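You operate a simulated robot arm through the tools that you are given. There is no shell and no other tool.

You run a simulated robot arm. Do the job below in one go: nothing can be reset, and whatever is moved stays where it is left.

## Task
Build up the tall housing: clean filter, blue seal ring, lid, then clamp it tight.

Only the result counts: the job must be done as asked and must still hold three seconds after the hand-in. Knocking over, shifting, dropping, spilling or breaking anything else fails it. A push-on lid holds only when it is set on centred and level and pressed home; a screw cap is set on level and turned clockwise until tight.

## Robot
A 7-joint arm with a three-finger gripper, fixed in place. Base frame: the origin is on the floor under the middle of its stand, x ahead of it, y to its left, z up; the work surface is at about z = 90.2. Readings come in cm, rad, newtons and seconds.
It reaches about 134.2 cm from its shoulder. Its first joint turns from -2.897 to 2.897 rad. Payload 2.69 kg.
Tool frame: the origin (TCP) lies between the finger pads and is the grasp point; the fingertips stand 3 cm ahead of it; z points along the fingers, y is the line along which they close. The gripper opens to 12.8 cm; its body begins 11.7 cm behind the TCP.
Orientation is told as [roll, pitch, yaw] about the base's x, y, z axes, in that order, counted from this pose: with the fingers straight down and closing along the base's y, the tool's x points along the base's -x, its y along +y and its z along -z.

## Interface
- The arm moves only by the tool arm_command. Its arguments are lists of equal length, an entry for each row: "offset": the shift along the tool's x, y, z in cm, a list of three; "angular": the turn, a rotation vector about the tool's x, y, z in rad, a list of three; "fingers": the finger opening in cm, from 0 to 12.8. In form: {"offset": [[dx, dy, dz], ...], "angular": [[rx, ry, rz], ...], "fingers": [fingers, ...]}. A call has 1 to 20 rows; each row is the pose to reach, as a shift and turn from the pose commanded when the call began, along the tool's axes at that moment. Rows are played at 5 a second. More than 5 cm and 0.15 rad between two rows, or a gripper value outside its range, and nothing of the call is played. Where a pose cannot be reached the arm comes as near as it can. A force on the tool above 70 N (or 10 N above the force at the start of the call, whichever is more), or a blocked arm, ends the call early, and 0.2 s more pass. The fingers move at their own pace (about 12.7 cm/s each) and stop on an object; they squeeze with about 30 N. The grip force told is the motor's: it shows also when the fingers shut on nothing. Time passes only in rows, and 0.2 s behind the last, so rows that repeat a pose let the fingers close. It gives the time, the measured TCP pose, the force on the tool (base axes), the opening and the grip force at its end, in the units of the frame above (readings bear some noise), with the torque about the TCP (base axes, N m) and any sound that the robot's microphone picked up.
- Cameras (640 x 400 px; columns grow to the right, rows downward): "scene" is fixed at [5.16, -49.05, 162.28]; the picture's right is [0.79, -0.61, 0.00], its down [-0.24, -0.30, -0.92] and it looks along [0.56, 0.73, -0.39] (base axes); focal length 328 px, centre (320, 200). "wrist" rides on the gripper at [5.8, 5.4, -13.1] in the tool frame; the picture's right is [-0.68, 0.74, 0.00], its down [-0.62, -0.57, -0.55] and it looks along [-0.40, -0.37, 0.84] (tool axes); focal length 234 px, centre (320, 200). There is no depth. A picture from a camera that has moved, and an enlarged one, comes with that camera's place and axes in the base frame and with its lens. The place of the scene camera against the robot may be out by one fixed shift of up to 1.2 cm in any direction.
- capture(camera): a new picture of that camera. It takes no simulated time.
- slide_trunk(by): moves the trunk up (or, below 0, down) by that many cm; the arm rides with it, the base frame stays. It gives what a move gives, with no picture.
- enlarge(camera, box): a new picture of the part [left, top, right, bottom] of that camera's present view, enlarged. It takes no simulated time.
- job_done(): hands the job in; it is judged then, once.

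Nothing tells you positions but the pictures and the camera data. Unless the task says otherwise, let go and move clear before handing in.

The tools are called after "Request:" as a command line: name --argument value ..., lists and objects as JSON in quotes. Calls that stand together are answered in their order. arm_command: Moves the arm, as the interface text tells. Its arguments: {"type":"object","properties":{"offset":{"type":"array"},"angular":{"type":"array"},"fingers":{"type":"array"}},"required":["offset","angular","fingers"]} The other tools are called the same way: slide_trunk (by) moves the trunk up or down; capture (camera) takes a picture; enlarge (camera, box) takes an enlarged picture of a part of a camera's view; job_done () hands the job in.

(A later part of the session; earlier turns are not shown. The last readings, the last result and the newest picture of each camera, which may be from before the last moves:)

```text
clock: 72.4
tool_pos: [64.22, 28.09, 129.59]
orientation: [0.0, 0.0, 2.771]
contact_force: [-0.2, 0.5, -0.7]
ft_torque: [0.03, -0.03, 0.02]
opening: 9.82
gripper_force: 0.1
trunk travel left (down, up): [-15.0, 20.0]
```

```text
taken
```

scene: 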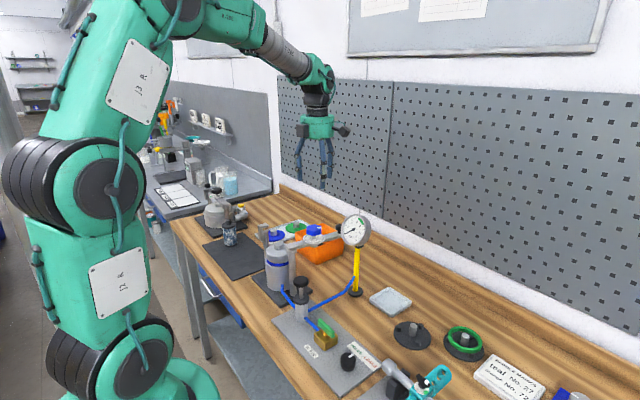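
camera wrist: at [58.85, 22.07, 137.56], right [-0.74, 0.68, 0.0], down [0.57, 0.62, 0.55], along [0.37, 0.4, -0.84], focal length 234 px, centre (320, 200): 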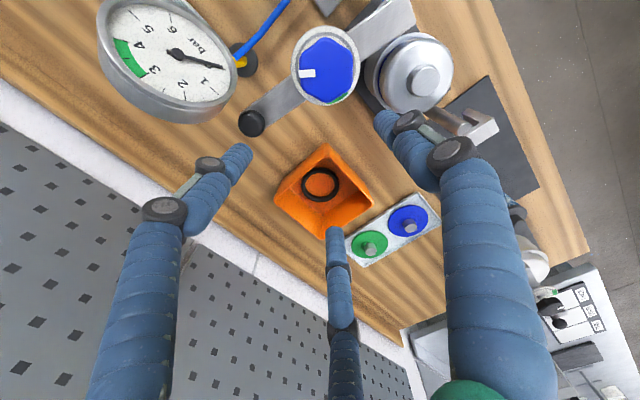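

Yaw 159° is reachable. I'll turn to 47° so the fingers face the knob's flats, and move over the knob.

Request:
arm_command --offset '[[-0.2, 0.4, 0], [-0.4, 0.8, 0], [-0.6, 1.2, 0], [-0.8, 1.6, 0], [-1.0, 2.0, 0], [-1.2, 2.4, 0], [-1.4, 2.8, 0], [-1.6, 3.2, 0], [-1.8, 3.6, 0], [-2.0, 4.0, 0], [-2.2, 4.4, 0], [-2.4, 4.8, 0], [-2.6, 5.2, 0], [-2.72, 5.61, 0], [-2.72, 5.61, 0]]' --angular '[[0, 0, 0.139], [0, 0, 0.278], [0, 0, 0.417], [0, 0, 0.556], [0, 0, 0.695], [0, 0, 0.834], [0, 0, 0.973], [0, 0, 1.112], [0, 0, 1.251], [0, 0, 1.39], [0, 0, 1.529], [0, 0, 1.668], [0, 0, 1.807], [0, 0, 1.944], [0, 0, 1.944]]' --fingers '[9, 9, 9, 9, 9, 9, 9, 9, 9, 9, 9, 9, 9, 9, 9]'

Request:
capture --camera "wrist"

Request:
enlarge --camera "wrist" --box '[250, 60, 390, 180]'

```text
clock: 75.6
tool_pos: [59.62, 23.68, 129.6]
orientation: [-0.001, 0.002, 0.826]
contact_force: [0.5, -0.2, 0.1]
ft_torque: [0.01, -0.02, 0.01]
opening: 9.01
gripper_force: 0.0
trunk travel left (down, up): [-15.0, 20.0]
```

```text
taken
camera wrist: at [51.84, 23.07, 142.6], right [-0.08, 1.0, 0.0], down [0.83, 0.07, 0.55], along [0.55, 0.05, -0.84], focal length 234 px, centre (320, 200)
```

wrist: 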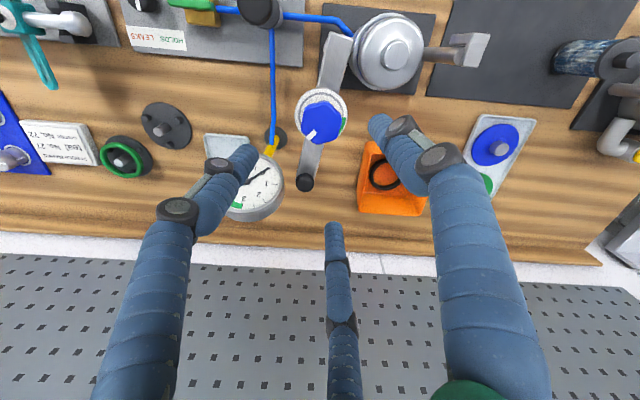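

```text
3.33 times, centred on (320, 120) of wrist
camera zoom: at [51.84, 23.07, 142.6], right [-0.08, 1.0, 0.0], down [0.83, 0.07, 0.55], along [0.55, 0.05, -0.84], focal length 781 px, centre (320, 467)
```

zoom: 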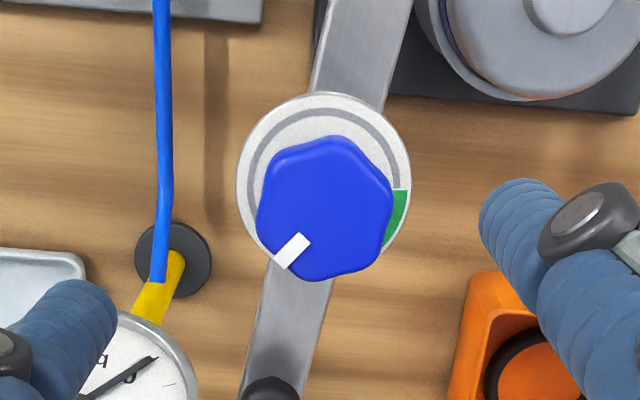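

The fingers face the flats. A small shift, then down around the knob.

Request:
arm_command --offset '[[-0.05, 0.1, 4], [-0.09, 0.19, 8], [-0.09, 0.19, 11.5], [-0.09, 0.19, 13.5], [-0.09, 0.19, 13.5]]' --angular '[[0, 0, 0], [0, 0, 0], [0, 0, 0], [0, 0, 0], [0, 0, 0]]' --fingers '[8, 7.6, 7.6, 7.6, 7.6]'

Request:
enlarge --camera "wrist" --box '[230, 80, 410, 230]'

Request:
enlarge --camera "scene" --box '[260, 170, 380, 270]'

```text
clock: 76.8
tool_pos: [59.7, 23.8, 115.91]
orientation: [0.0, -0.001, 0.828]
contact_force: [-0.3, 0.1, -0.3]
ft_torque: [-0.02, 0.04, -0.01]
opening: 7.57
gripper_force: 0.0
trunk travel left (down, up): [-15.0, 20.0]
```

```text
2.67 times, centred on (320, 155) of wrist
camera zoom: at [51.93, 23.19, 129.01], right [-0.08, 1.0, 0.0], down [0.83, 0.07, 0.55], along [0.55, 0.05, -0.84], focal length 624 px, centre (320, 320)
```

zoom: 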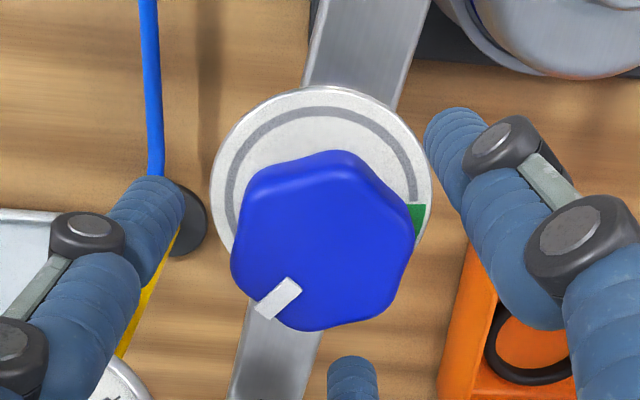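

```text
4.00 times, centred on (320, 220) of scene
camera zoom: at [5.16, -49.05, 162.28], right [0.79, -0.61, 0.0], down [-0.24, -0.3, -0.92], along [0.56, 0.73, -0.39], focal length 1314 px, centre (320, 120)
```

zoom: 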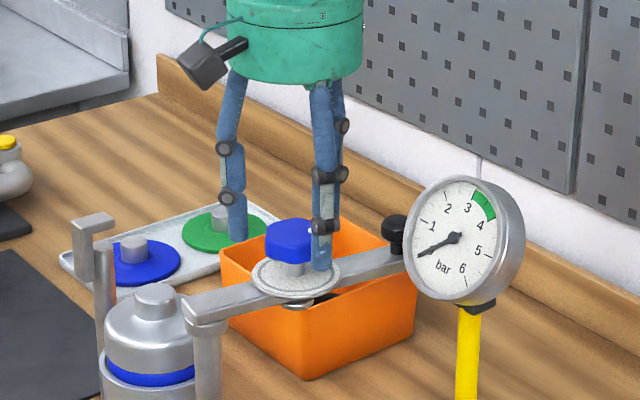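

Request:
arm_command --offset '[[-0.02, 0.12, 0.8], [-0.02, 0.12, 1.6], [-0.02, 0.12, 1.6], [-0.02, 0.12, 1.6], [-0.02, 0.12, 1.6], [-0.02, 0.12, 1.6]]' --angular '[[0, 0, 0], [0, 0, 0], [0, 0, 0], [0, 0, 0], [0, 0, 0], [0, 0, 0]]' --fingers '[7.6, 7.6, 6, 4, 3, 3]'

Request:
enlarge --camera "wrist" --box '[230, 80, 410, 230]'

Request:
enlarge --camera "scene" --box '[280, 200, 360, 260]'

```text
clock: 78.2
tool_pos: [59.7, 23.92, 114.41]
orientation: [-0.001, -0.001, 0.827]
contact_force: [8.0, -1.8, 2.0]
ft_torque: [-0.09, -0.32, 0.06]
opening: 4.92
gripper_force: 14.3
trunk travel left (down, up): [-15.0, 20.0]
```

```text
2.67 times, centred on (320, 155) of wrist
camera zoom: at [51.78, 23.28, 127.5], right [-0.08, 1.0, 0.0], down [0.83, 0.07, 0.55], along [0.55, 0.05, -0.84], focal length 624 px, centre (320, 320)
```

zoom: 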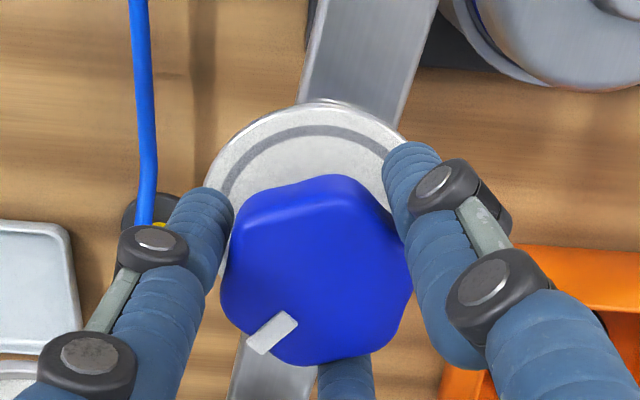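

```text
6.67 times, centred on (320, 230) of scene
camera zoom: at [5.16, -49.05, 162.28], right [0.79, -0.61, 0.0], down [-0.24, -0.3, -0.92], along [0.56, 0.73, -0.39], focal length 2189 px, centre (320, 0)
```

zoom: 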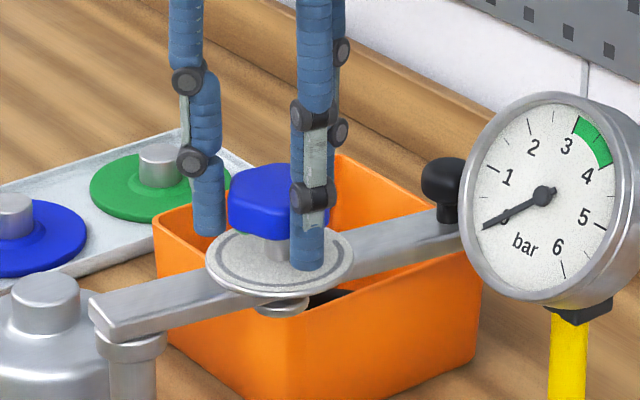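

The knob is gripped between three flats. I'll swing the arm half-way about its pivot, turning the hand with it.

Request:
arm_command --offset '[[0, 0, 0], [0, 0, 0], [-0.64, 0.474, 0], [-1.229, 1.009, 0], [-1.762, 1.601, 0], [-2.234, 2.243, 0], [-2.639, 2.928, 0], [-2.973, 3.651, 0], [-3.234, 4.404, 0], [-3.418, 5.178, 0], [-3.524, 5.968, 0], [-3.524, 5.968, 0]]' --angular '[[0, 0, 0], [0, 0, 0], [0, 0, -0.1], [0, 0, -0.2], [0, 0, -0.3], [0, 0, -0.4], [0, 0, -0.5], [0, 0, -0.6], [0, 0, -0.7], [0, 0, -0.8], [0, 0, -0.9], [0, 0, -0.9]]' --fingers '[3, 3, 3, 3, 3, 3, 3, 3, 3, 3, 3, 3]'

Request:
capture --camera "wrist"

Request:
enlarge --camera "scene" --box '[240, 190, 380, 290]'

```text
clock: 80.8
tool_pos: [57.49, 30.63, 114.38]
orientation: [0.001, 0.002, 1.729]
contact_force: [13.2, 14.7, 2.2]
ft_torque: [0.35, -0.27, -0.05]
opening: 4.94
gripper_force: 14.2
trunk travel left (down, up): [-15.0, 20.0]
```

```text
taken
camera wrist: at [53.17, 24.07, 127.43], right [-0.83, 0.55, 0.0], down [0.46, 0.7, 0.55], along [0.3, 0.46, -0.84], focal length 234 px, centre (320, 200)
```

wrist: 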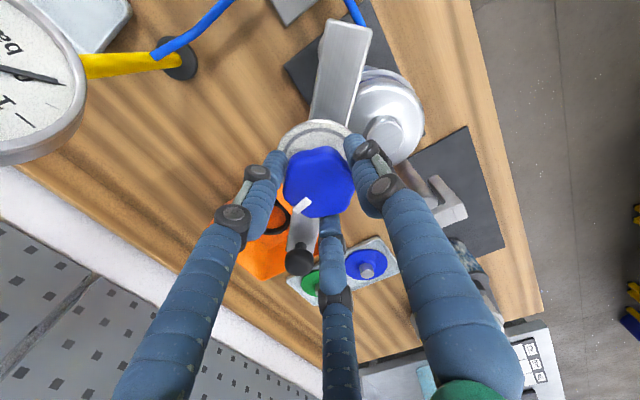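

```text
4.00 times, centred on (310, 240) of scene
camera zoom: at [5.16, -49.05, 162.28], right [0.79, -0.61, 0.0], down [-0.24, -0.3, -0.92], along [0.56, 0.73, -0.39], focal length 1314 px, centre (360, 40)
```

zoom: 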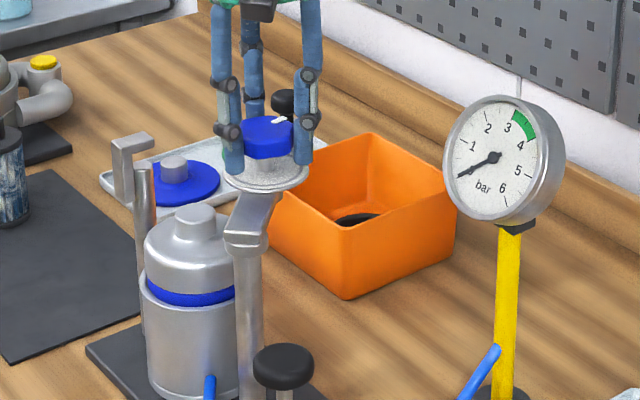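

The swing works smoothly. I'll go a bit further, stopping just before the pad comes over the lid's boss to check clearance.

Request:
arm_command --offset '[[-0.737, 0.355, 0], [-1.338, 0.901, 0], [-1.881, 1.504, 0], [-1.881, 1.504, 0]]' --angular '[[0, 0, -0.1], [0, 0, -0.2], [0, 0, -0.3], [0, 0, -0.3]]' --fingers '[3, 3, 3, 3]'

Request:
enlarge --camera "scene" --box '[265, 215, 335, 265]'

Request:
enlarge --camera "wrist" --box '[270, 20, 450, 150]'

```text
clock: 81.8
tool_pos: [55.55, 32.13, 114.31]
orientation: [0.001, 0.0, 2.028]
contact_force: [-3.8, -6.0, 10.2]
ft_torque: [-0.53, 0.69, -0.03]
opening: 4.82
gripper_force: 45.4
trunk travel left (down, up): [-15.0, 20.0]
```

```text
8.00 times, centred on (300, 240) of scene
camera zoom: at [5.16, -49.05, 162.28], right [0.79, -0.61, 0.0], down [-0.24, -0.3, -0.92], along [0.56, 0.73, -0.39], focal length 2627 px, centre (480, -120)
```

zoom: 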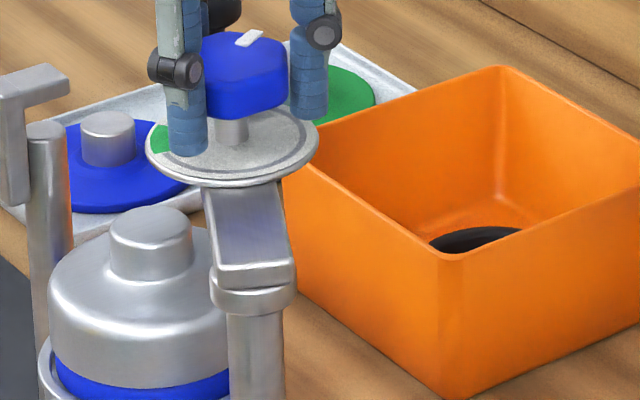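

```text
3.08 times, centred on (360, 85) of wrist
camera zoom: at [53.39, 24.56, 127.4], right [-0.96, 0.28, 0.0], down [0.24, 0.8, 0.55], along [0.15, 0.53, -0.84], focal length 720 px, centre (197, 554)
```

zoom: 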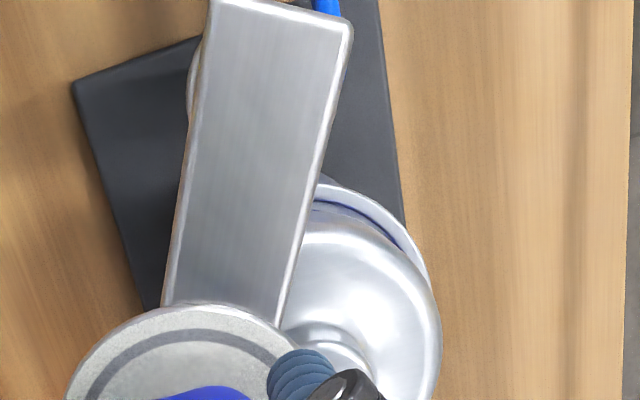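

Request:
arm_command --offset '[[-0.31, 0.26, 0], [-0.608, 0.537, 0], [-0.608, 0.537, 0]]' --angular '[[0, 0, -0.05], [0, 0, -0.1], [0, 0, -0.1]]' --fingers '[3, 3, 3]'

Request:
enlarge --camera "scene" --box '[255, 205, 325, 265]'

Request:
enlarge --camera "wrist" --box '[270, 20, 450, 190]'

```text
clock: 82.6
tool_pos: [54.85, 32.36, 114.27]
orientation: [0.001, 0.0, 2.127]
contact_force: [-2.2, -5.9, -2.5]
ft_torque: [0.0, -0.29, 0.05]
opening: 4.82
gripper_force: 44.7
trunk travel left (down, up): [-15.0, 20.0]
```

```text
6.67 times, centred on (290, 235) of scene
camera zoom: at [5.16, -49.05, 162.28], right [0.79, -0.61, 0.0], down [-0.24, -0.3, -0.92], along [0.56, 0.73, -0.39], focal length 2189 px, centre (520, -33)
```

zoom: 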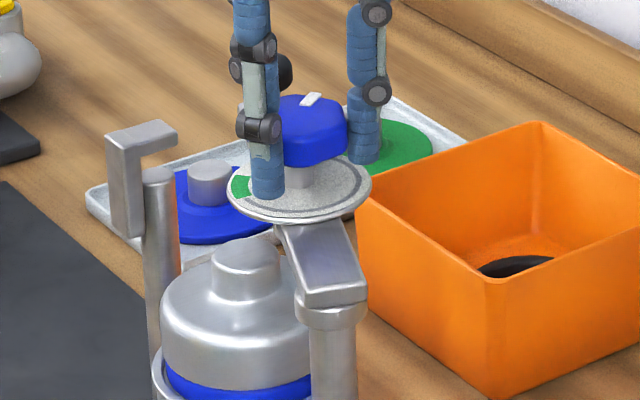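

```text
2.35 times, centred on (360, 105) of wrist
camera zoom: at [53.53, 24.65, 127.4], right [-0.98, 0.19, 0.0], down [0.16, 0.82, 0.55], along [0.1, 0.54, -0.84], focal length 551 px, centre (226, 424)
```

zoom: 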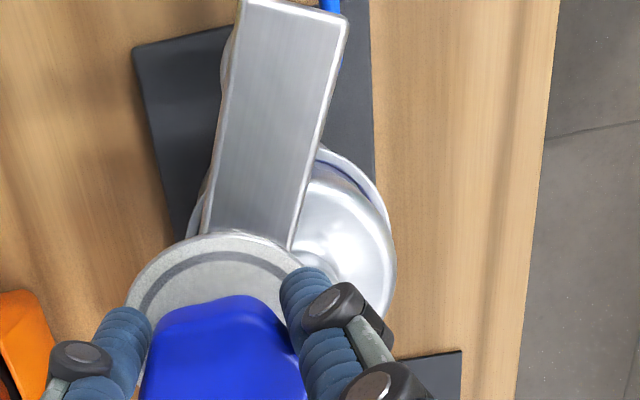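

Request:
enlarge --camera "scene" --box '[272, 222, 304, 242]'

```text
16.00 times, centred on (288, 232) of scene
camera zoom: at [5.16, -49.05, 162.28], right [0.79, -0.61, 0.0], down [-0.24, -0.3, -0.92], along [0.56, 0.73, -0.39], focal length 5254 px, centre (832, -312)
```

zoom: 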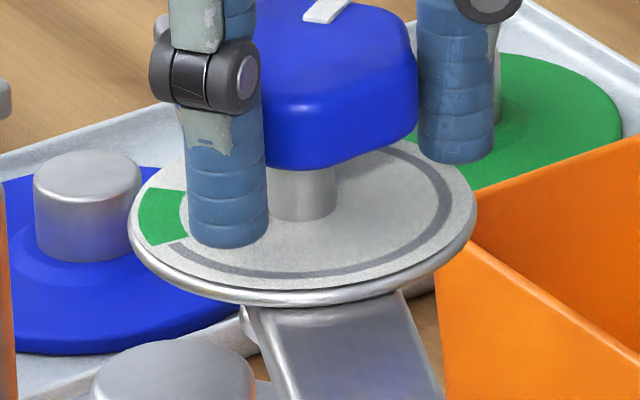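

Request:
enlarge --camera "scene" --box '[276, 236, 296, 250]'

```text
16.00 times, centred on (286, 243) of scene
camera zoom: at [5.16, -49.05, 162.28], right [0.79, -0.61, 0.0], down [-0.24, -0.3, -0.92], along [0.56, 0.73, -0.39], focal length 5254 px, centre (864, -488)
```

zoom: 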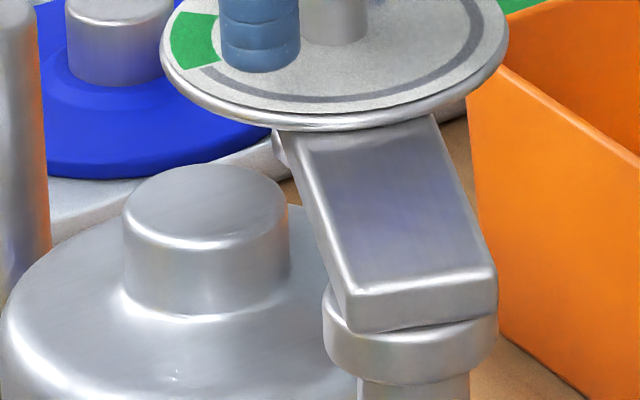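

Measured against the boss in the picture, the pad has roughly 6–7 mm clearance, so the arm can swing over. I'll continue in steps.

Request:
arm_command --offset '[[-0.33, 0.23, 0], [-0.647, 0.479, 0], [-0.95, 0.74, 0], [-1.242, 1.02, 0], [-1.52, 1.31, 0], [-1.781, 1.618, 0], [-1.781, 1.618, 0]]' --angular '[[0, 0, -0.05], [0, 0, -0.1], [0, 0, -0.15], [0, 0, -0.2], [0, 0, -0.25], [0, 0, -0.3], [0, 0, -0.3]]' --fingers '[3, 3, 3, 3, 3, 3, 3]'

Request:
enlarge --camera "scene" --box '[255, 205, 325, 265]'

Request:
capture --camera "wrist"

```text
clock: 84.2
tool_pos: [52.51, 32.95, 114.27]
orientation: [0.004, -0.002, 2.427]
contact_force: [-1.8, -28.4, -18.5]
ft_torque: [-0.65, -0.27, 0.06]
opening: 4.82
gripper_force: 45.4
trunk travel left (down, up): [-15.0, 20.0]
```

```text
6.67 times, centred on (290, 235) of scene
camera zoom: at [5.16, -49.05, 162.28], right [0.79, -0.61, 0.0], down [-0.24, -0.3, -0.92], along [0.56, 0.73, -0.39], focal length 2189 px, centre (520, -33)
```

zoom: 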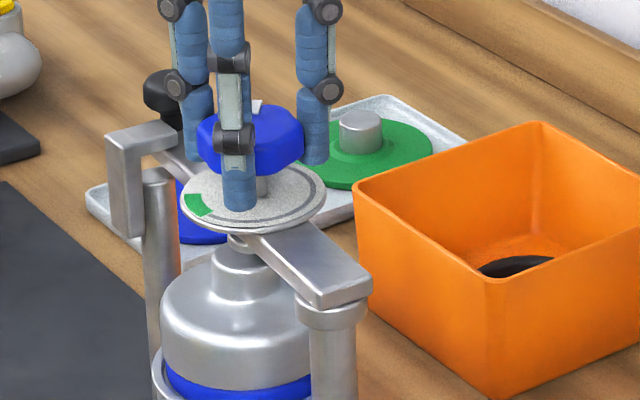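

```text
taken
camera wrist: at [53.61, 25.13, 127.4], right [-0.99, -0.11, 0.0], down [-0.09, 0.83, 0.55], along [-0.06, 0.54, -0.84], focal length 234 px, centre (320, 200)
```

wrist: 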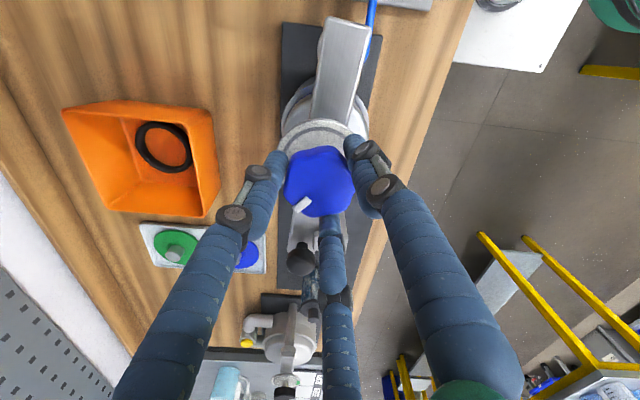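

Request:
enlarge --camera "scene" --box '[258, 208, 298, 248]'

Request:
enlarge --camera "wrist" --box '[270, 180, 370, 300]'

```text
10.00 times, centred on (278, 228) of scene
camera zoom: at [5.16, -49.05, 162.28], right [0.79, -0.61, 0.0], down [-0.24, -0.3, -0.92], along [0.56, 0.73, -0.39], focal length 3284 px, centre (740, -80)
```

zoom: 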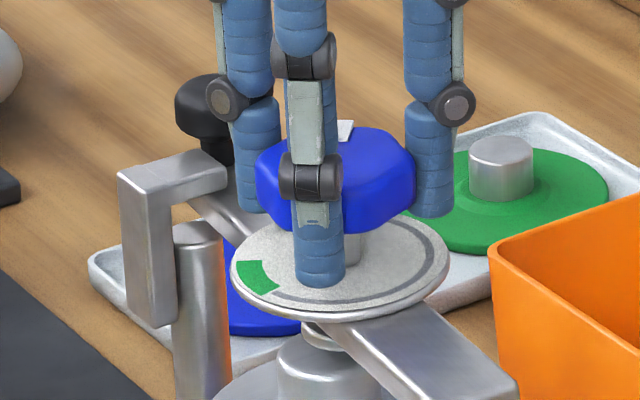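

```text
3.33 times, centred on (320, 240) of wrist
camera zoom: at [53.61, 25.13, 127.4], right [-0.99, -0.11, 0.0], down [-0.09, 0.83, 0.55], along [-0.06, 0.54, -0.84], focal length 781 px, centre (320, 67)
```

zoom: 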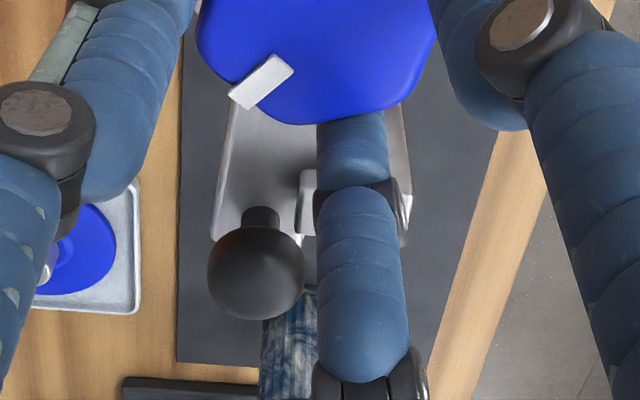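

The arm is partly under the bar. I'll continue a few degrees with slightly less radius.

Request:
arm_command --offset '[[-0.25, 0.33, 0], [-0.552, 0.595, 0], [-0.552, 0.595, 0]]' --angular '[[0, 0, -0.05], [0, 0, -0.1], [0, 0, -0.1]]' --fingers '[3, 3, 3]'

Request:
enlarge --camera "scene" --box '[258, 208, 298, 248]'

Request:
enlarge --camera "wrist" --box '[270, 180, 370, 300]'

```text
clock: 85.0
tool_pos: [51.89, 32.93, 114.32]
orientation: [-0.002, 0.0, 2.527]
contact_force: [8.5, -20.3, -27.2]
ft_torque: [-0.02, -0.6, 0.07]
opening: 4.84
gripper_force: 44.9
trunk travel left (down, up): [-15.0, 20.0]
```

```text
10.00 times, centred on (278, 228) of scene
camera zoom: at [5.16, -49.05, 162.28], right [0.79, -0.61, 0.0], down [-0.24, -0.3, -0.92], along [0.56, 0.73, -0.39], focal length 3284 px, centre (740, -80)
```

zoom: 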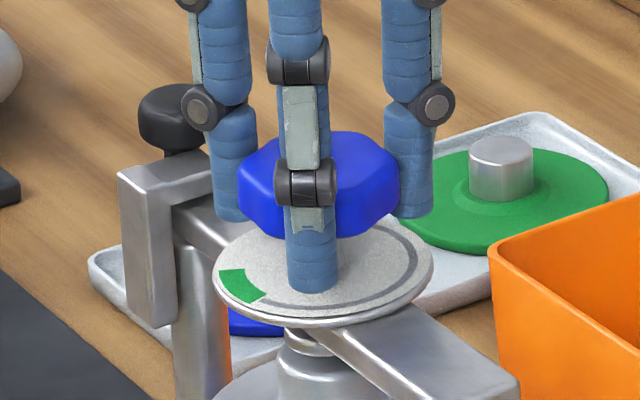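

```text
3.33 times, centred on (320, 240) of wrist
camera zoom: at [53.75, 25.27, 127.41], right [-0.98, -0.21, 0.0], down [-0.18, 0.82, 0.55], along [-0.12, 0.54, -0.84], focal length 781 px, centre (320, 67)
```

zoom: 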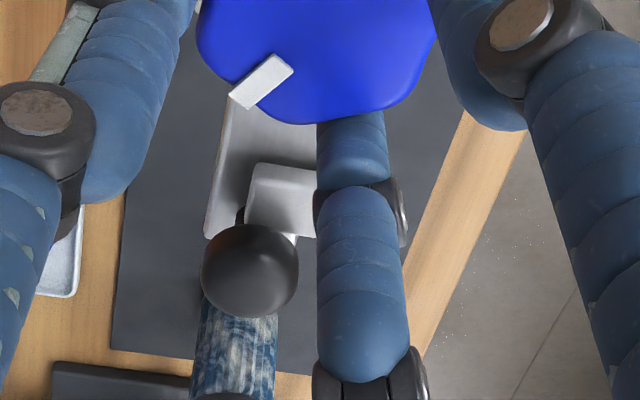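

The arm is under the bar and against the stop plate, with the knob over the lid. I'll relax the small side and lift loads, then turn clockwise a first quarter and read the torque.

Request:
arm_command --offset '[[0.115, 0.163, 0.3], [0.115, 0.163, 0.3], [0.115, 0.163, 0.3]]' --angular '[[0, 0, 0], [0, 0, 0], [0, 0, 0]]' --fingers '[3, 3, 3]'

Request:
capture --camera "wrist"

Request:
enlarge --camera "wrist" --box '[230, 60, 410, 240]'

```text
clock: 85.8
tool_pos: [51.95, 32.92, 114.36]
orientation: [-0.005, 0.002, 2.526]
contact_force: [9.1, -1.9, 7.4]
ft_torque: [0.2, 0.12, 0.03]
opening: 4.82
gripper_force: 45.3
trunk travel left (down, up): [-15.0, 20.0]
```

```text
taken
camera wrist: at [53.67, 25.22, 127.4], right [-0.98, -0.21, 0.0], down [-0.18, 0.82, 0.55], along [-0.11, 0.54, -0.83], focal length 234 px, centre (320, 200)
```

wrist: 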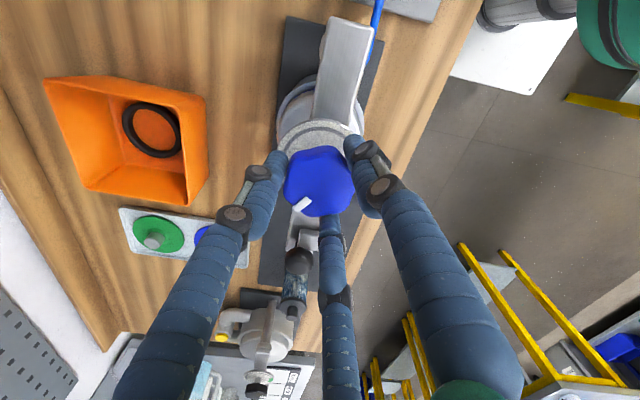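

```text
2.22 times, centred on (320, 150) of wrist
camera zoom: at [53.67, 25.22, 127.4], right [-0.98, -0.21, 0.0], down [-0.18, 0.82, 0.55], along [-0.11, 0.54, -0.83], focal length 520 px, centre (320, 311)
```

zoom: 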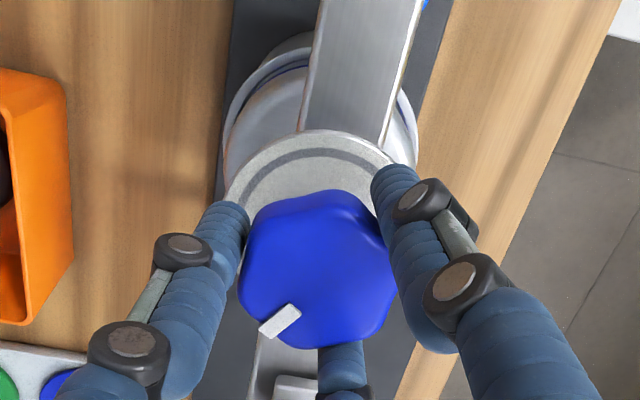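

Request:
arm_command --offset '[[0, 0, 0], [0, 0, 0], [0, 0, 0], [0, 0, 0], [0, 0, 0], [0, 0, 0], [0, 0, 0]]' --angular '[[0, 0, 0.12], [0, 0, 0.24], [0, 0, 0.36], [0, 0, 0.48], [0, 0, 0.6], [0, 0, 0.7], [0, 0, 0.7]]' --fingers '[3, 3, 3, 3, 3, 3, 3]'

Request:
enlarge --camera "wrist" --box '[230, 60, 410, 240]'

Request:
enlarge --camera "scene" --box '[258, 208, 308, 258]'

```text
clock: 87.4
tool_pos: [51.96, 33.0, 114.31]
orientation: [-0.003, -0.001, 1.823]
contact_force: [17.4, 15.6, 29.9]
ft_torque: [0.52, -0.57, -0.06]
opening: 4.81
gripper_force: 45.7
trunk travel left (down, up): [-15.0, 20.0]
```

```text
2.22 times, centred on (320, 150) of wrist
camera zoom: at [48.27, 25.99, 127.31], right [-0.88, 0.47, 0.0], down [0.39, 0.74, 0.55], along [0.26, 0.49, -0.83], focal length 520 px, centre (320, 311)
```

zoom: 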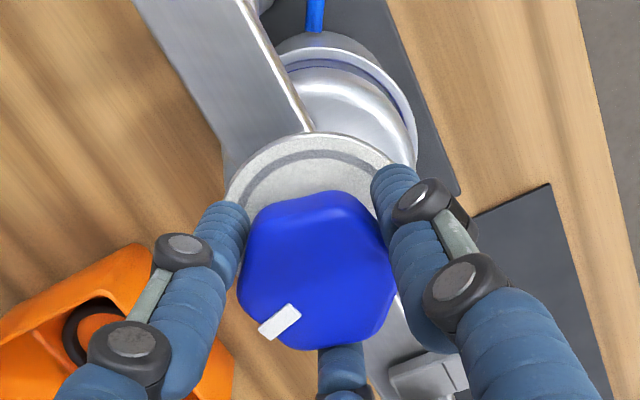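

```text
8.00 times, centred on (283, 233) of scene
camera zoom: at [5.16, -49.05, 162.28], right [0.79, -0.61, 0.0], down [-0.24, -0.3, -0.92], along [0.56, 0.73, -0.39], focal length 2627 px, centre (616, -64)
```

zoom: 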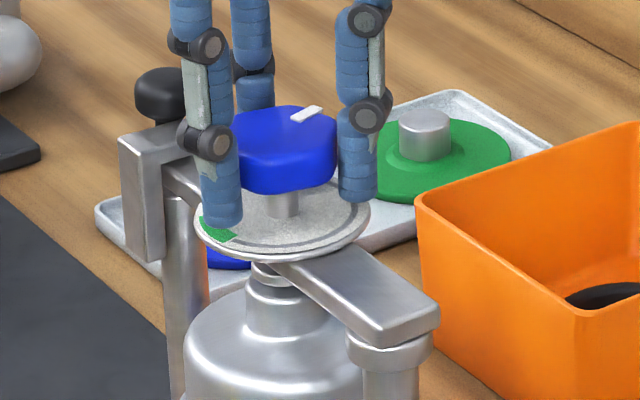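

The knob turns with the hand while the arm stays put. I'll ease the side load and keep turning.

Request:
arm_command --offset '[[-0.12, -0.24, -0.25], [-0.12, -0.24, -0.25], [-0.12, -0.24, -0.25], [-0.12, -0.24, -0.25], [-0.12, -0.24, -0.25], [-0.12, -0.24, -0.25], [-0.12, -0.24, -0.25]]' --angular '[[0, 0, 0.05], [0, 0, 0.18], [0, 0, 0.31], [0, 0, 0.44], [0, 0, 0.57], [0, 0, 0.7], [0, 0, 0.7]]' --fingers '[3, 3, 3, 3, 3, 3, 3]'

Request:
enlarge --camera "wrist" --box '[230, 60, 410, 240]'

Request:
enlarge --camera "scene" --box '[258, 208, 308, 258]'

```text
clock: 89.0
tool_pos: [52.1, 33.0, 114.13]
orientation: [0.002, 0.005, 1.126]
contact_force: [-0.4, -2.0, -13.8]
ft_torque: [-0.09, -0.07, -0.02]
opening: 4.8
gripper_force: 44.9
trunk travel left (down, up): [-15.0, 20.0]
```

```text
2.22 times, centred on (320, 150) of wrist
camera zoom: at [44.74, 30.12, 127.28], right [-0.37, 0.93, 0.0], down [0.78, 0.31, 0.55], along [0.51, 0.2, -0.84], focal length 520 px, centre (320, 311)
```

zoom: 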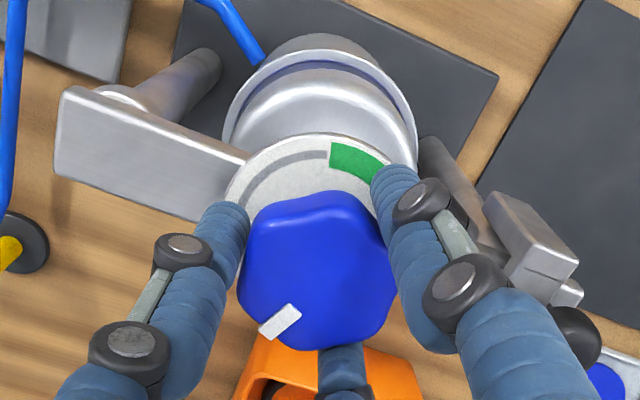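

```text
8.00 times, centred on (283, 233) of scene
camera zoom: at [5.16, -49.05, 162.28], right [0.79, -0.61, 0.0], down [-0.24, -0.3, -0.92], along [0.56, 0.73, -0.39], focal length 2627 px, centre (616, -64)
```

zoom: 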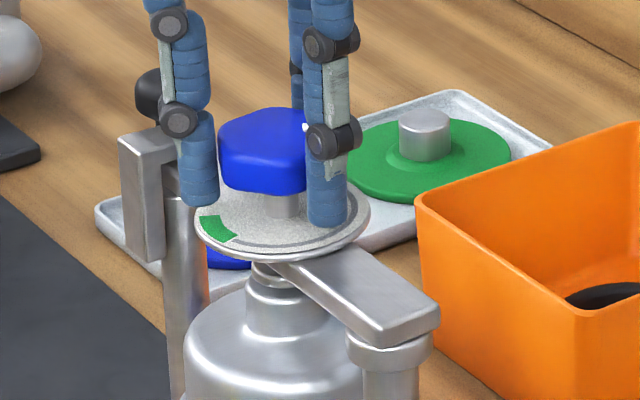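

Green sector visible: about 164° (2.86 rad) of clockwise turn remains to its centre. Continuing.

Request:
arm_command --offset '[[0, 0, 0.1], [0, 0, 0.1], [0, 0, 0.1], [0, 0, 0.1], [0, 0, 0.1], [0, 0, 0.1], [0, 0, 0.1], [0, 0, 0.1]]' --angular '[[0, 0, 0.13], [0, 0, 0.26], [0, 0, 0.39], [0, 0, 0.52], [0, 0, 0.65], [0, 0, 0.78], [0, 0, 0.9], [0, 0, 0.9]]' --fingers '[3, 3, 3, 3, 3, 3, 3, 3]'

Request:
enlarge --camera "wrist" --box '[230, 60, 410, 240]'

Request:
enlarge --camera "scene" --box '[258, 208, 308, 258]'

```text
clock: 90.8
tool_pos: [52.03, 33.0, 114.17]
orientation: [0.0, 0.002, 0.224]
contact_force: [-4.6, -7.6, -34.5]
ft_torque: [-0.03, 0.05, -0.01]
opening: 4.83
gripper_force: 45.1
trunk travel left (down, up): [-15.0, 20.0]
```

```text
2.22 times, centred on (320, 150) of wrist
camera zoom: at [45.26, 37.0, 127.31], right [0.49, 0.87, 0.0], down [0.73, -0.41, 0.55], along [0.48, -0.27, -0.84], focal length 520 px, centre (320, 311)
```

zoom: 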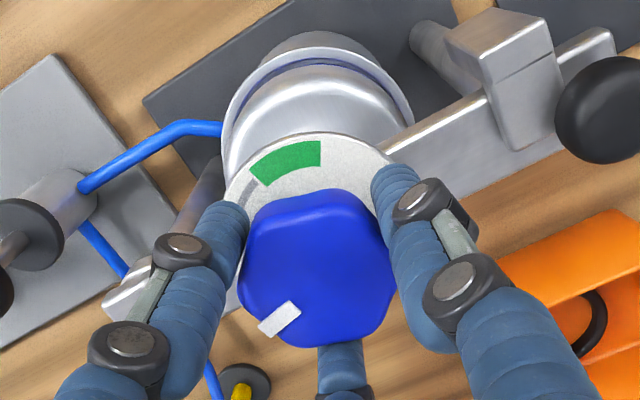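

```text
8.00 times, centred on (283, 233) of scene
camera zoom: at [5.16, -49.05, 162.28], right [0.79, -0.61, 0.0], down [-0.24, -0.3, -0.92], along [0.56, 0.73, -0.39], focal length 2627 px, centre (616, -64)
```

zoom: 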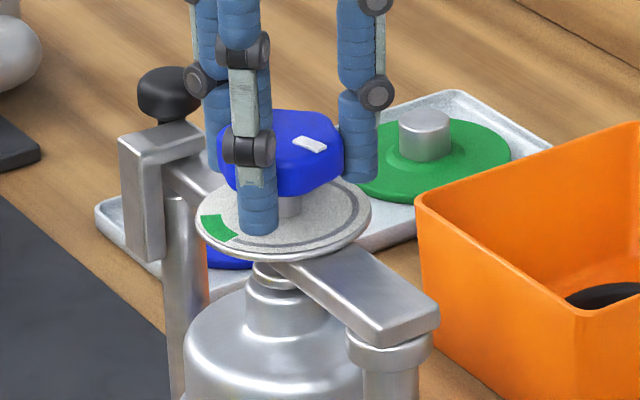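

Request:
arm_command --offset '[[0, 0, 0.3], [0, 0, 0.4], [0, 0, 0.4], [0, 0, 0.4], [0, 0, 0.4], [0, 0, 0.45], [0, 0, 0.45], [0, 0, 0.45]]' --angular '[[0, 0, 0], [0, 0, 0.13], [0, 0, 0.26], [0, 0, 0.39], [0, 0, 0.52], [0, 0, 0.65], [0, 0, 0.78], [0, 0, 0.78]]' --fingers '[3, 3, 3, 3, 3, 3, 3, 3]'

Request:
enlarge --camera "wrist" --box '[230, 60, 410, 240]'

Request:
enlarge --camera "scene" --box '[258, 208, 308, 258]'

```text
clock: 92.6
tool_pos: [52.03, 33.12, 114.11]
orientation: [0.003, -0.002, -0.555]
contact_force: [0.4, -10.8, 33.0]
ft_torque: [-0.42, -0.07, 0.02]
opening: 4.83
gripper_force: 44.9
trunk travel left (down, up): [-15.0, 20.0]
```

```text
2.22 times, centred on (320, 150) of wrist
camera zoom: at [49.89, 40.66, 127.09], right [0.96, 0.27, 0.0], down [0.22, -0.81, 0.55], along [0.15, -0.53, -0.84], focal length 520 px, centre (320, 311)
```

zoom: 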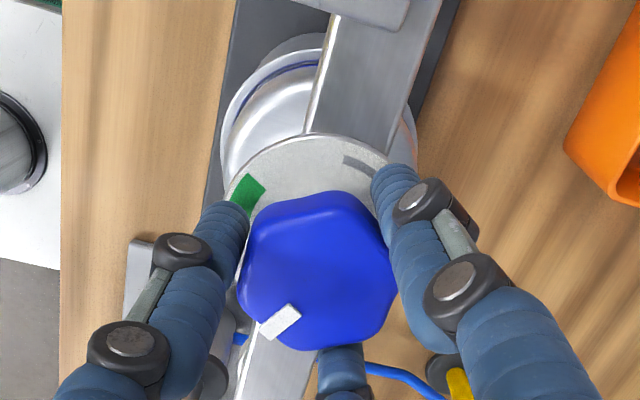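

```text
8.00 times, centred on (283, 233) of scene
camera zoom: at [5.16, -49.05, 162.28], right [0.79, -0.61, 0.0], down [-0.24, -0.3, -0.92], along [0.56, 0.73, -0.39], focal length 2627 px, centre (616, -64)
```

zoom: 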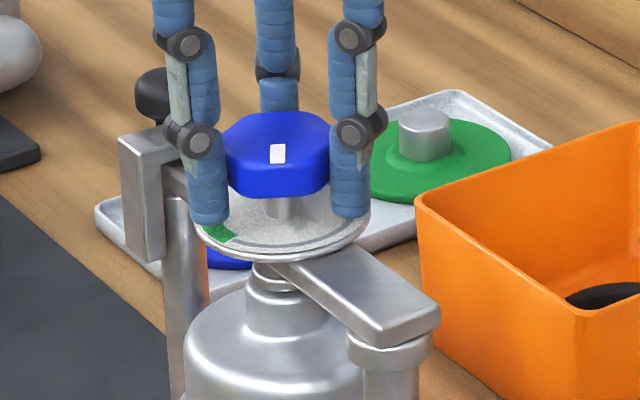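

Request:
arm_command --offset '[[0, 0, -0.2], [0, 0, -0.2], [0, 0, -0.2], [0, 0, -0.2], [0, 0, -0.2], [0, 0, -0.2], [0, 0, -0.2]]' --angular '[[0, 0, 0], [0, 0, 0.13], [0, 0, 0.26], [0, 0, 0.39], [0, 0, 0.52], [0, 0, 0.65], [0, 0, 0.65]]' --fingers '[3, 3, 3, 3, 3, 3, 3]'

Request:
enlarge --camera "wrist" --box '[230, 60, 410, 240]'

Request:
enlarge --camera "scene" --box '[258, 208, 308, 258]'

```text
clock: 94.2
tool_pos: [51.98, 33.07, 113.93]
orientation: [-0.003, 0.001, -1.205]
contact_force: [0.6, -3.5, -9.8]
ft_torque: [0.13, -0.28, -0.04]
opening: 4.82
gripper_force: 45.2
trunk travel left (down, up): [-15.0, 20.0]
```

```text
2.22 times, centred on (320, 150) of wrist
camera zoom: at [55.03, 40.45, 126.98], right [0.93, -0.37, 0.0], down [-0.31, -0.78, 0.55], along [-0.2, -0.51, -0.83], focal length 520 px, centre (320, 311)
```

zoom: 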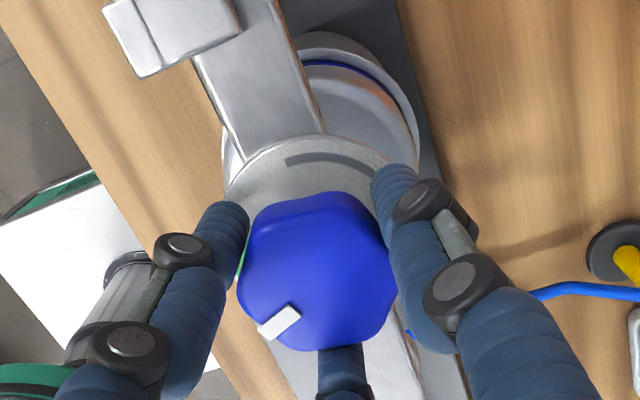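

```text
8.00 times, centred on (283, 233) of scene
camera zoom: at [5.16, -49.05, 162.28], right [0.79, -0.61, 0.0], down [-0.24, -0.3, -0.92], along [0.56, 0.73, -0.39], focal length 2627 px, centre (616, -64)
```

zoom: 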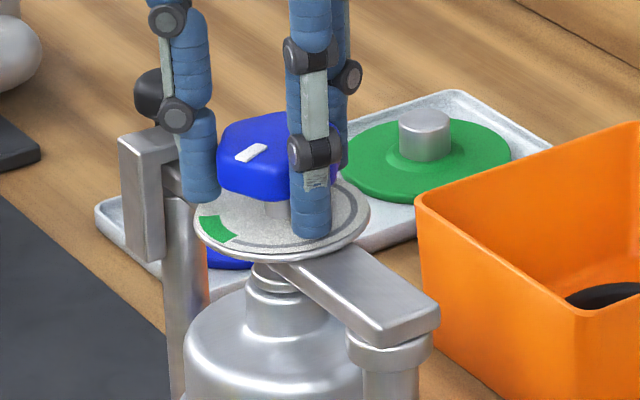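

About 33° left to the centre of the green. I'll continue and watch torque.

Request:
arm_command --offset '[[0, 0, 0.05], [0, 0, 0.1], [0, 0, 0.1], [0, 0, 0.1], [0, 0, 0.1]]' --angular '[[0, 0, 0.1], [0, 0, 0.2], [0, 0, 0.3], [0, 0, 0.38], [0, 0, 0.38]]' --fingers '[3, 3, 3, 3, 3]'

Request:
enlarge --camera "wrist" --box '[230, 60, 410, 240]'

Request:
enlarge --camera "scene" --box '[262, 212, 302, 242]'

```text
clock: 95.4
tool_pos: [51.98, 32.94, 113.82]
orientation: [-0.002, 0.0, -1.586]
contact_force: [-1.8, -12.3, -12.5]
ft_torque: [-0.34, -0.12, -0.01]
opening: 4.84
gripper_force: 45.0
trunk travel left (down, up): [-15.0, 20.0]
```

```text
2.22 times, centred on (320, 150) of wrist
camera zoom: at [57.57, 38.82, 126.95], right [0.73, -0.69, 0.0], down [-0.57, -0.61, 0.55], along [-0.38, -0.4, -0.84], focal length 520 px, centre (320, 311)
```

zoom: 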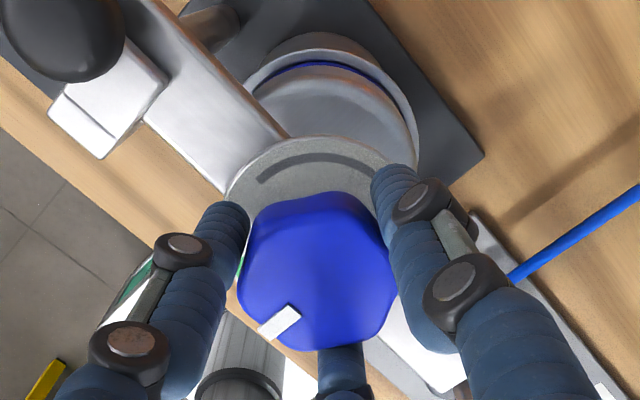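

```text
13.33 times, centred on (282, 227) of scene
camera zoom: at [5.16, -49.05, 162.28], right [0.79, -0.61, 0.0], down [-0.24, -0.3, -0.92], along [0.56, 0.73, -0.39], focal length 4378 px, centre (827, -160)
```

zoom: 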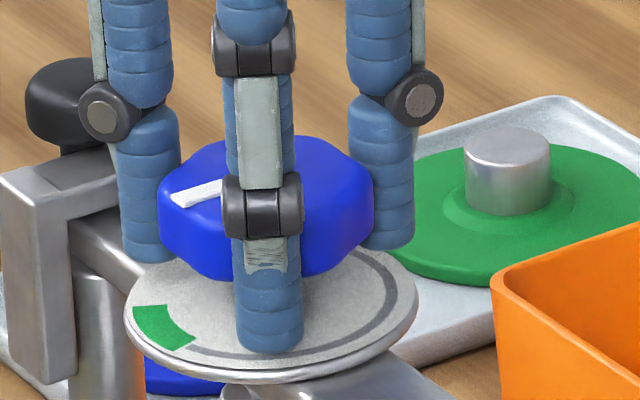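

Request:
enlarge --camera "scene" --box '[276, 234, 304, 254]'

Request:
enlarge --camera "scene" --box '[250, 215, 310, 285]'

```text
16.00 times, centred on (290, 244) of scene
camera zoom: at [5.16, -49.05, 162.28], right [0.79, -0.61, 0.0], down [-0.24, -0.3, -0.92], along [0.56, 0.73, -0.39], focal length 5254 px, centre (800, -504)
```

zoom: 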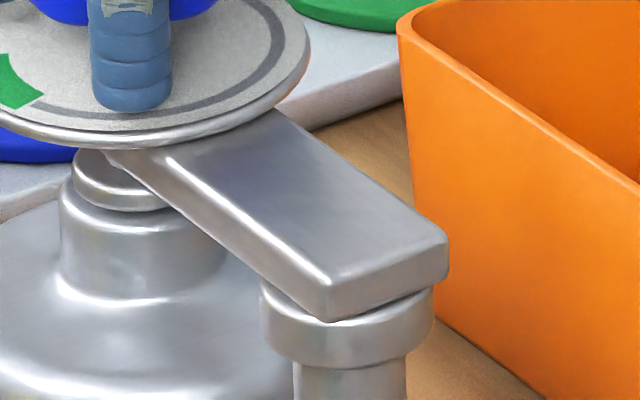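

```text
5.71 times, centred on (280, 250) of scene
camera zoom: at [5.16, -49.05, 162.28], right [0.79, -0.61, 0.0], down [-0.24, -0.3, -0.92], along [0.56, 0.73, -0.39], focal length 1876 px, centre (549, -86)
```

zoom: 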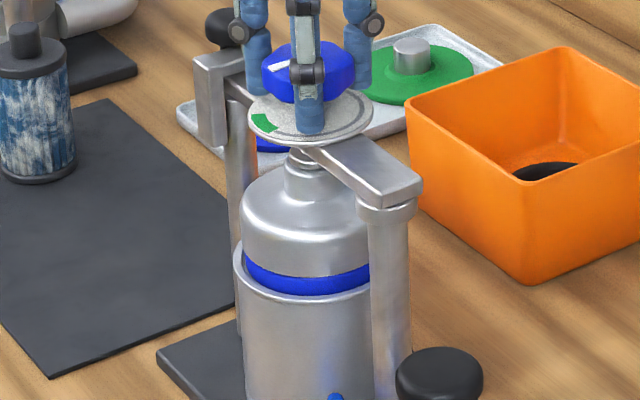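

The pad is on the boss and the pointer has entered the green. I'll turn a little further towards its centre.

Request:
arm_command --offset '[[0, 0, 0.08], [0, 0, 0.08], [0, 0, 0.08]]' --angular '[[0, 0, 0.07], [0, 0, 0.14], [0, 0, 0.14]]' --fingers '[3, 3, 3]'

Request:
enlarge --camera "scene" --box '[262, 212, 302, 242]'

Request:
capture --camera "wrist"

```text
clock: 96.2
tool_pos: [52.06, 33.1, 113.96]
orientation: [0.001, 0.0, -1.724]
contact_force: [-5.6, -14.1, -3.8]
ft_torque: [-0.37, 0.23, 0.06]
opening: 4.82
gripper_force: 45.1
trunk travel left (down, up): [-15.0, 20.0]
```

```text
13.33 times, centred on (282, 227) of scene
camera zoom: at [5.16, -49.05, 162.28], right [0.79, -0.61, 0.0], down [-0.24, -0.3, -0.92], along [0.56, 0.73, -0.39], focal length 4378 px, centre (827, -160)
```

zoom: 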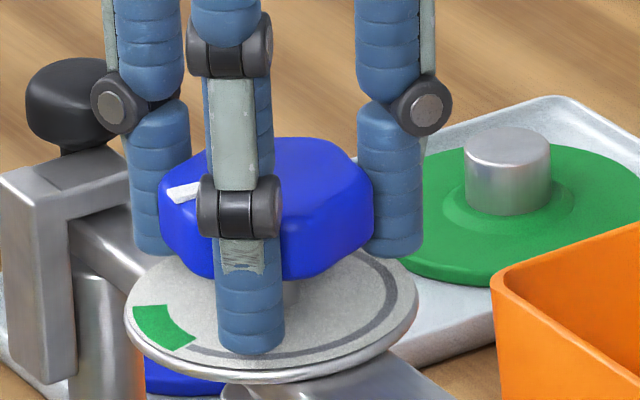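

```text
taken
camera wrist: at [58.31, 37.99, 126.95], right [0.62, -0.78, 0.0], down [-0.65, -0.52, 0.55], along [-0.43, -0.34, -0.84], focal length 234 px, centre (320, 200)
```

wrist: 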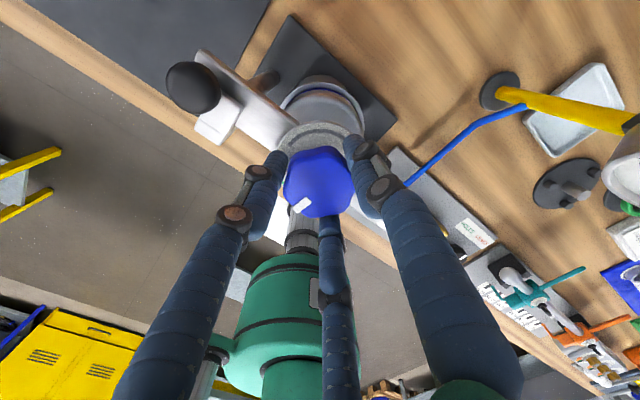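

Now I'll let go, rise, and inspect the pointer from above.

Request:
arm_command --offset '[[0, 0, 0], [0, 0, 0], [0, 0, 0], [0, 0, -2], [0, 0, -5], [0, 0, -9], [0, 0, -13], [0, 0, -16], [0, 0, -16]]' --angular '[[0, 0, 0], [0, 0, 0], [0, 0, 0], [0, 0, 0], [0, 0, 0], [0, 0, 0], [0, 0, 0], [0, 0, 0], [0, 0, 0]]' --fingers '[5.5, 6.6, 6.8, 6.8, 6.8, 7.5, 9, 10, 10]'

Request:
capture --camera "wrist"

Request:
enlarge --camera "wrist" --box '[250, 60, 390, 180]'

Request:
enlarge --camera "scene" --box '[255, 205, 315, 265]'

```text
clock: 98.2
tool_pos: [51.96, 33.16, 130.02]
orientation: [-0.001, -0.001, -1.722]
contact_force: [-0.1, 0.0, 0.5]
ft_torque: [0.0, -0.07, 0.03]
opening: 10.01
gripper_force: 0.1
trunk travel left (down, up): [-15.0, 20.0]
```

```text
taken
camera wrist: at [58.17, 38.07, 142.92], right [0.63, -0.78, 0.0], down [-0.65, -0.52, 0.55], along [-0.43, -0.34, -0.84], focal length 234 px, centre (320, 200)
```

wrist: 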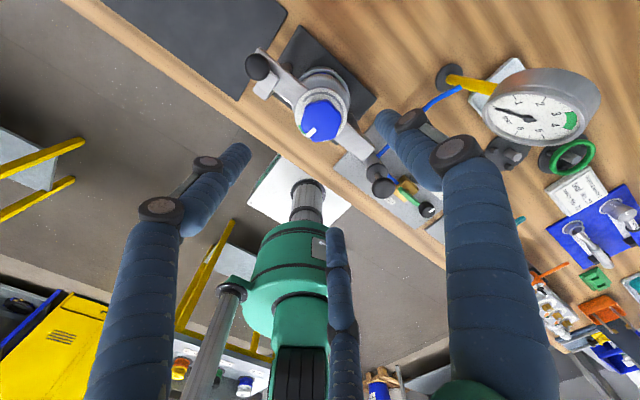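

```text
3.33 times, centred on (320, 120) of wrist
camera zoom: at [58.17, 38.07, 142.92], right [0.63, -0.78, 0.0], down [-0.65, -0.52, 0.55], along [-0.43, -0.34, -0.84], focal length 781 px, centre (320, 467)
```

zoom: 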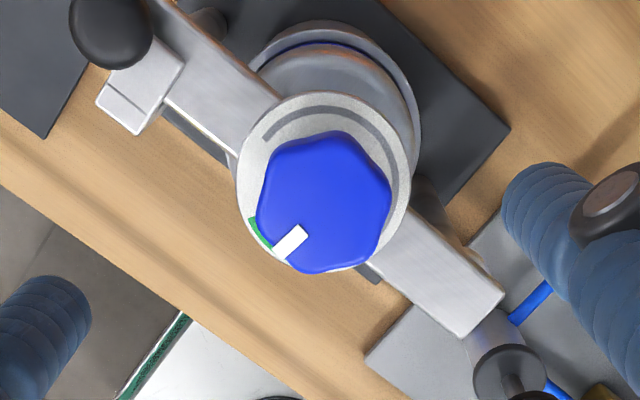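

```text
6.67 times, centred on (285, 235) of scene
camera zoom: at [5.16, -49.05, 162.28], right [0.79, -0.61, 0.0], down [-0.24, -0.3, -0.92], along [0.56, 0.73, -0.39], focal length 2189 px, centre (553, -33)
```

zoom: 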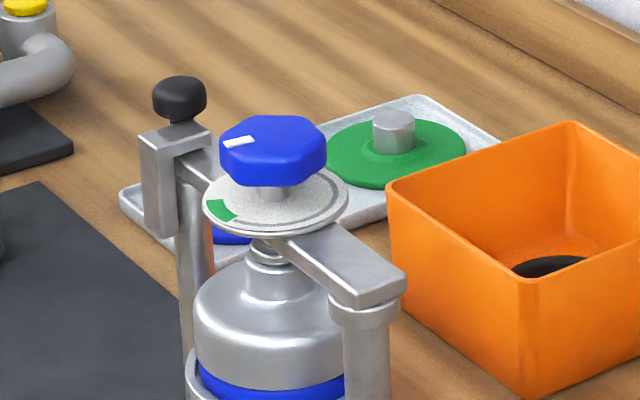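

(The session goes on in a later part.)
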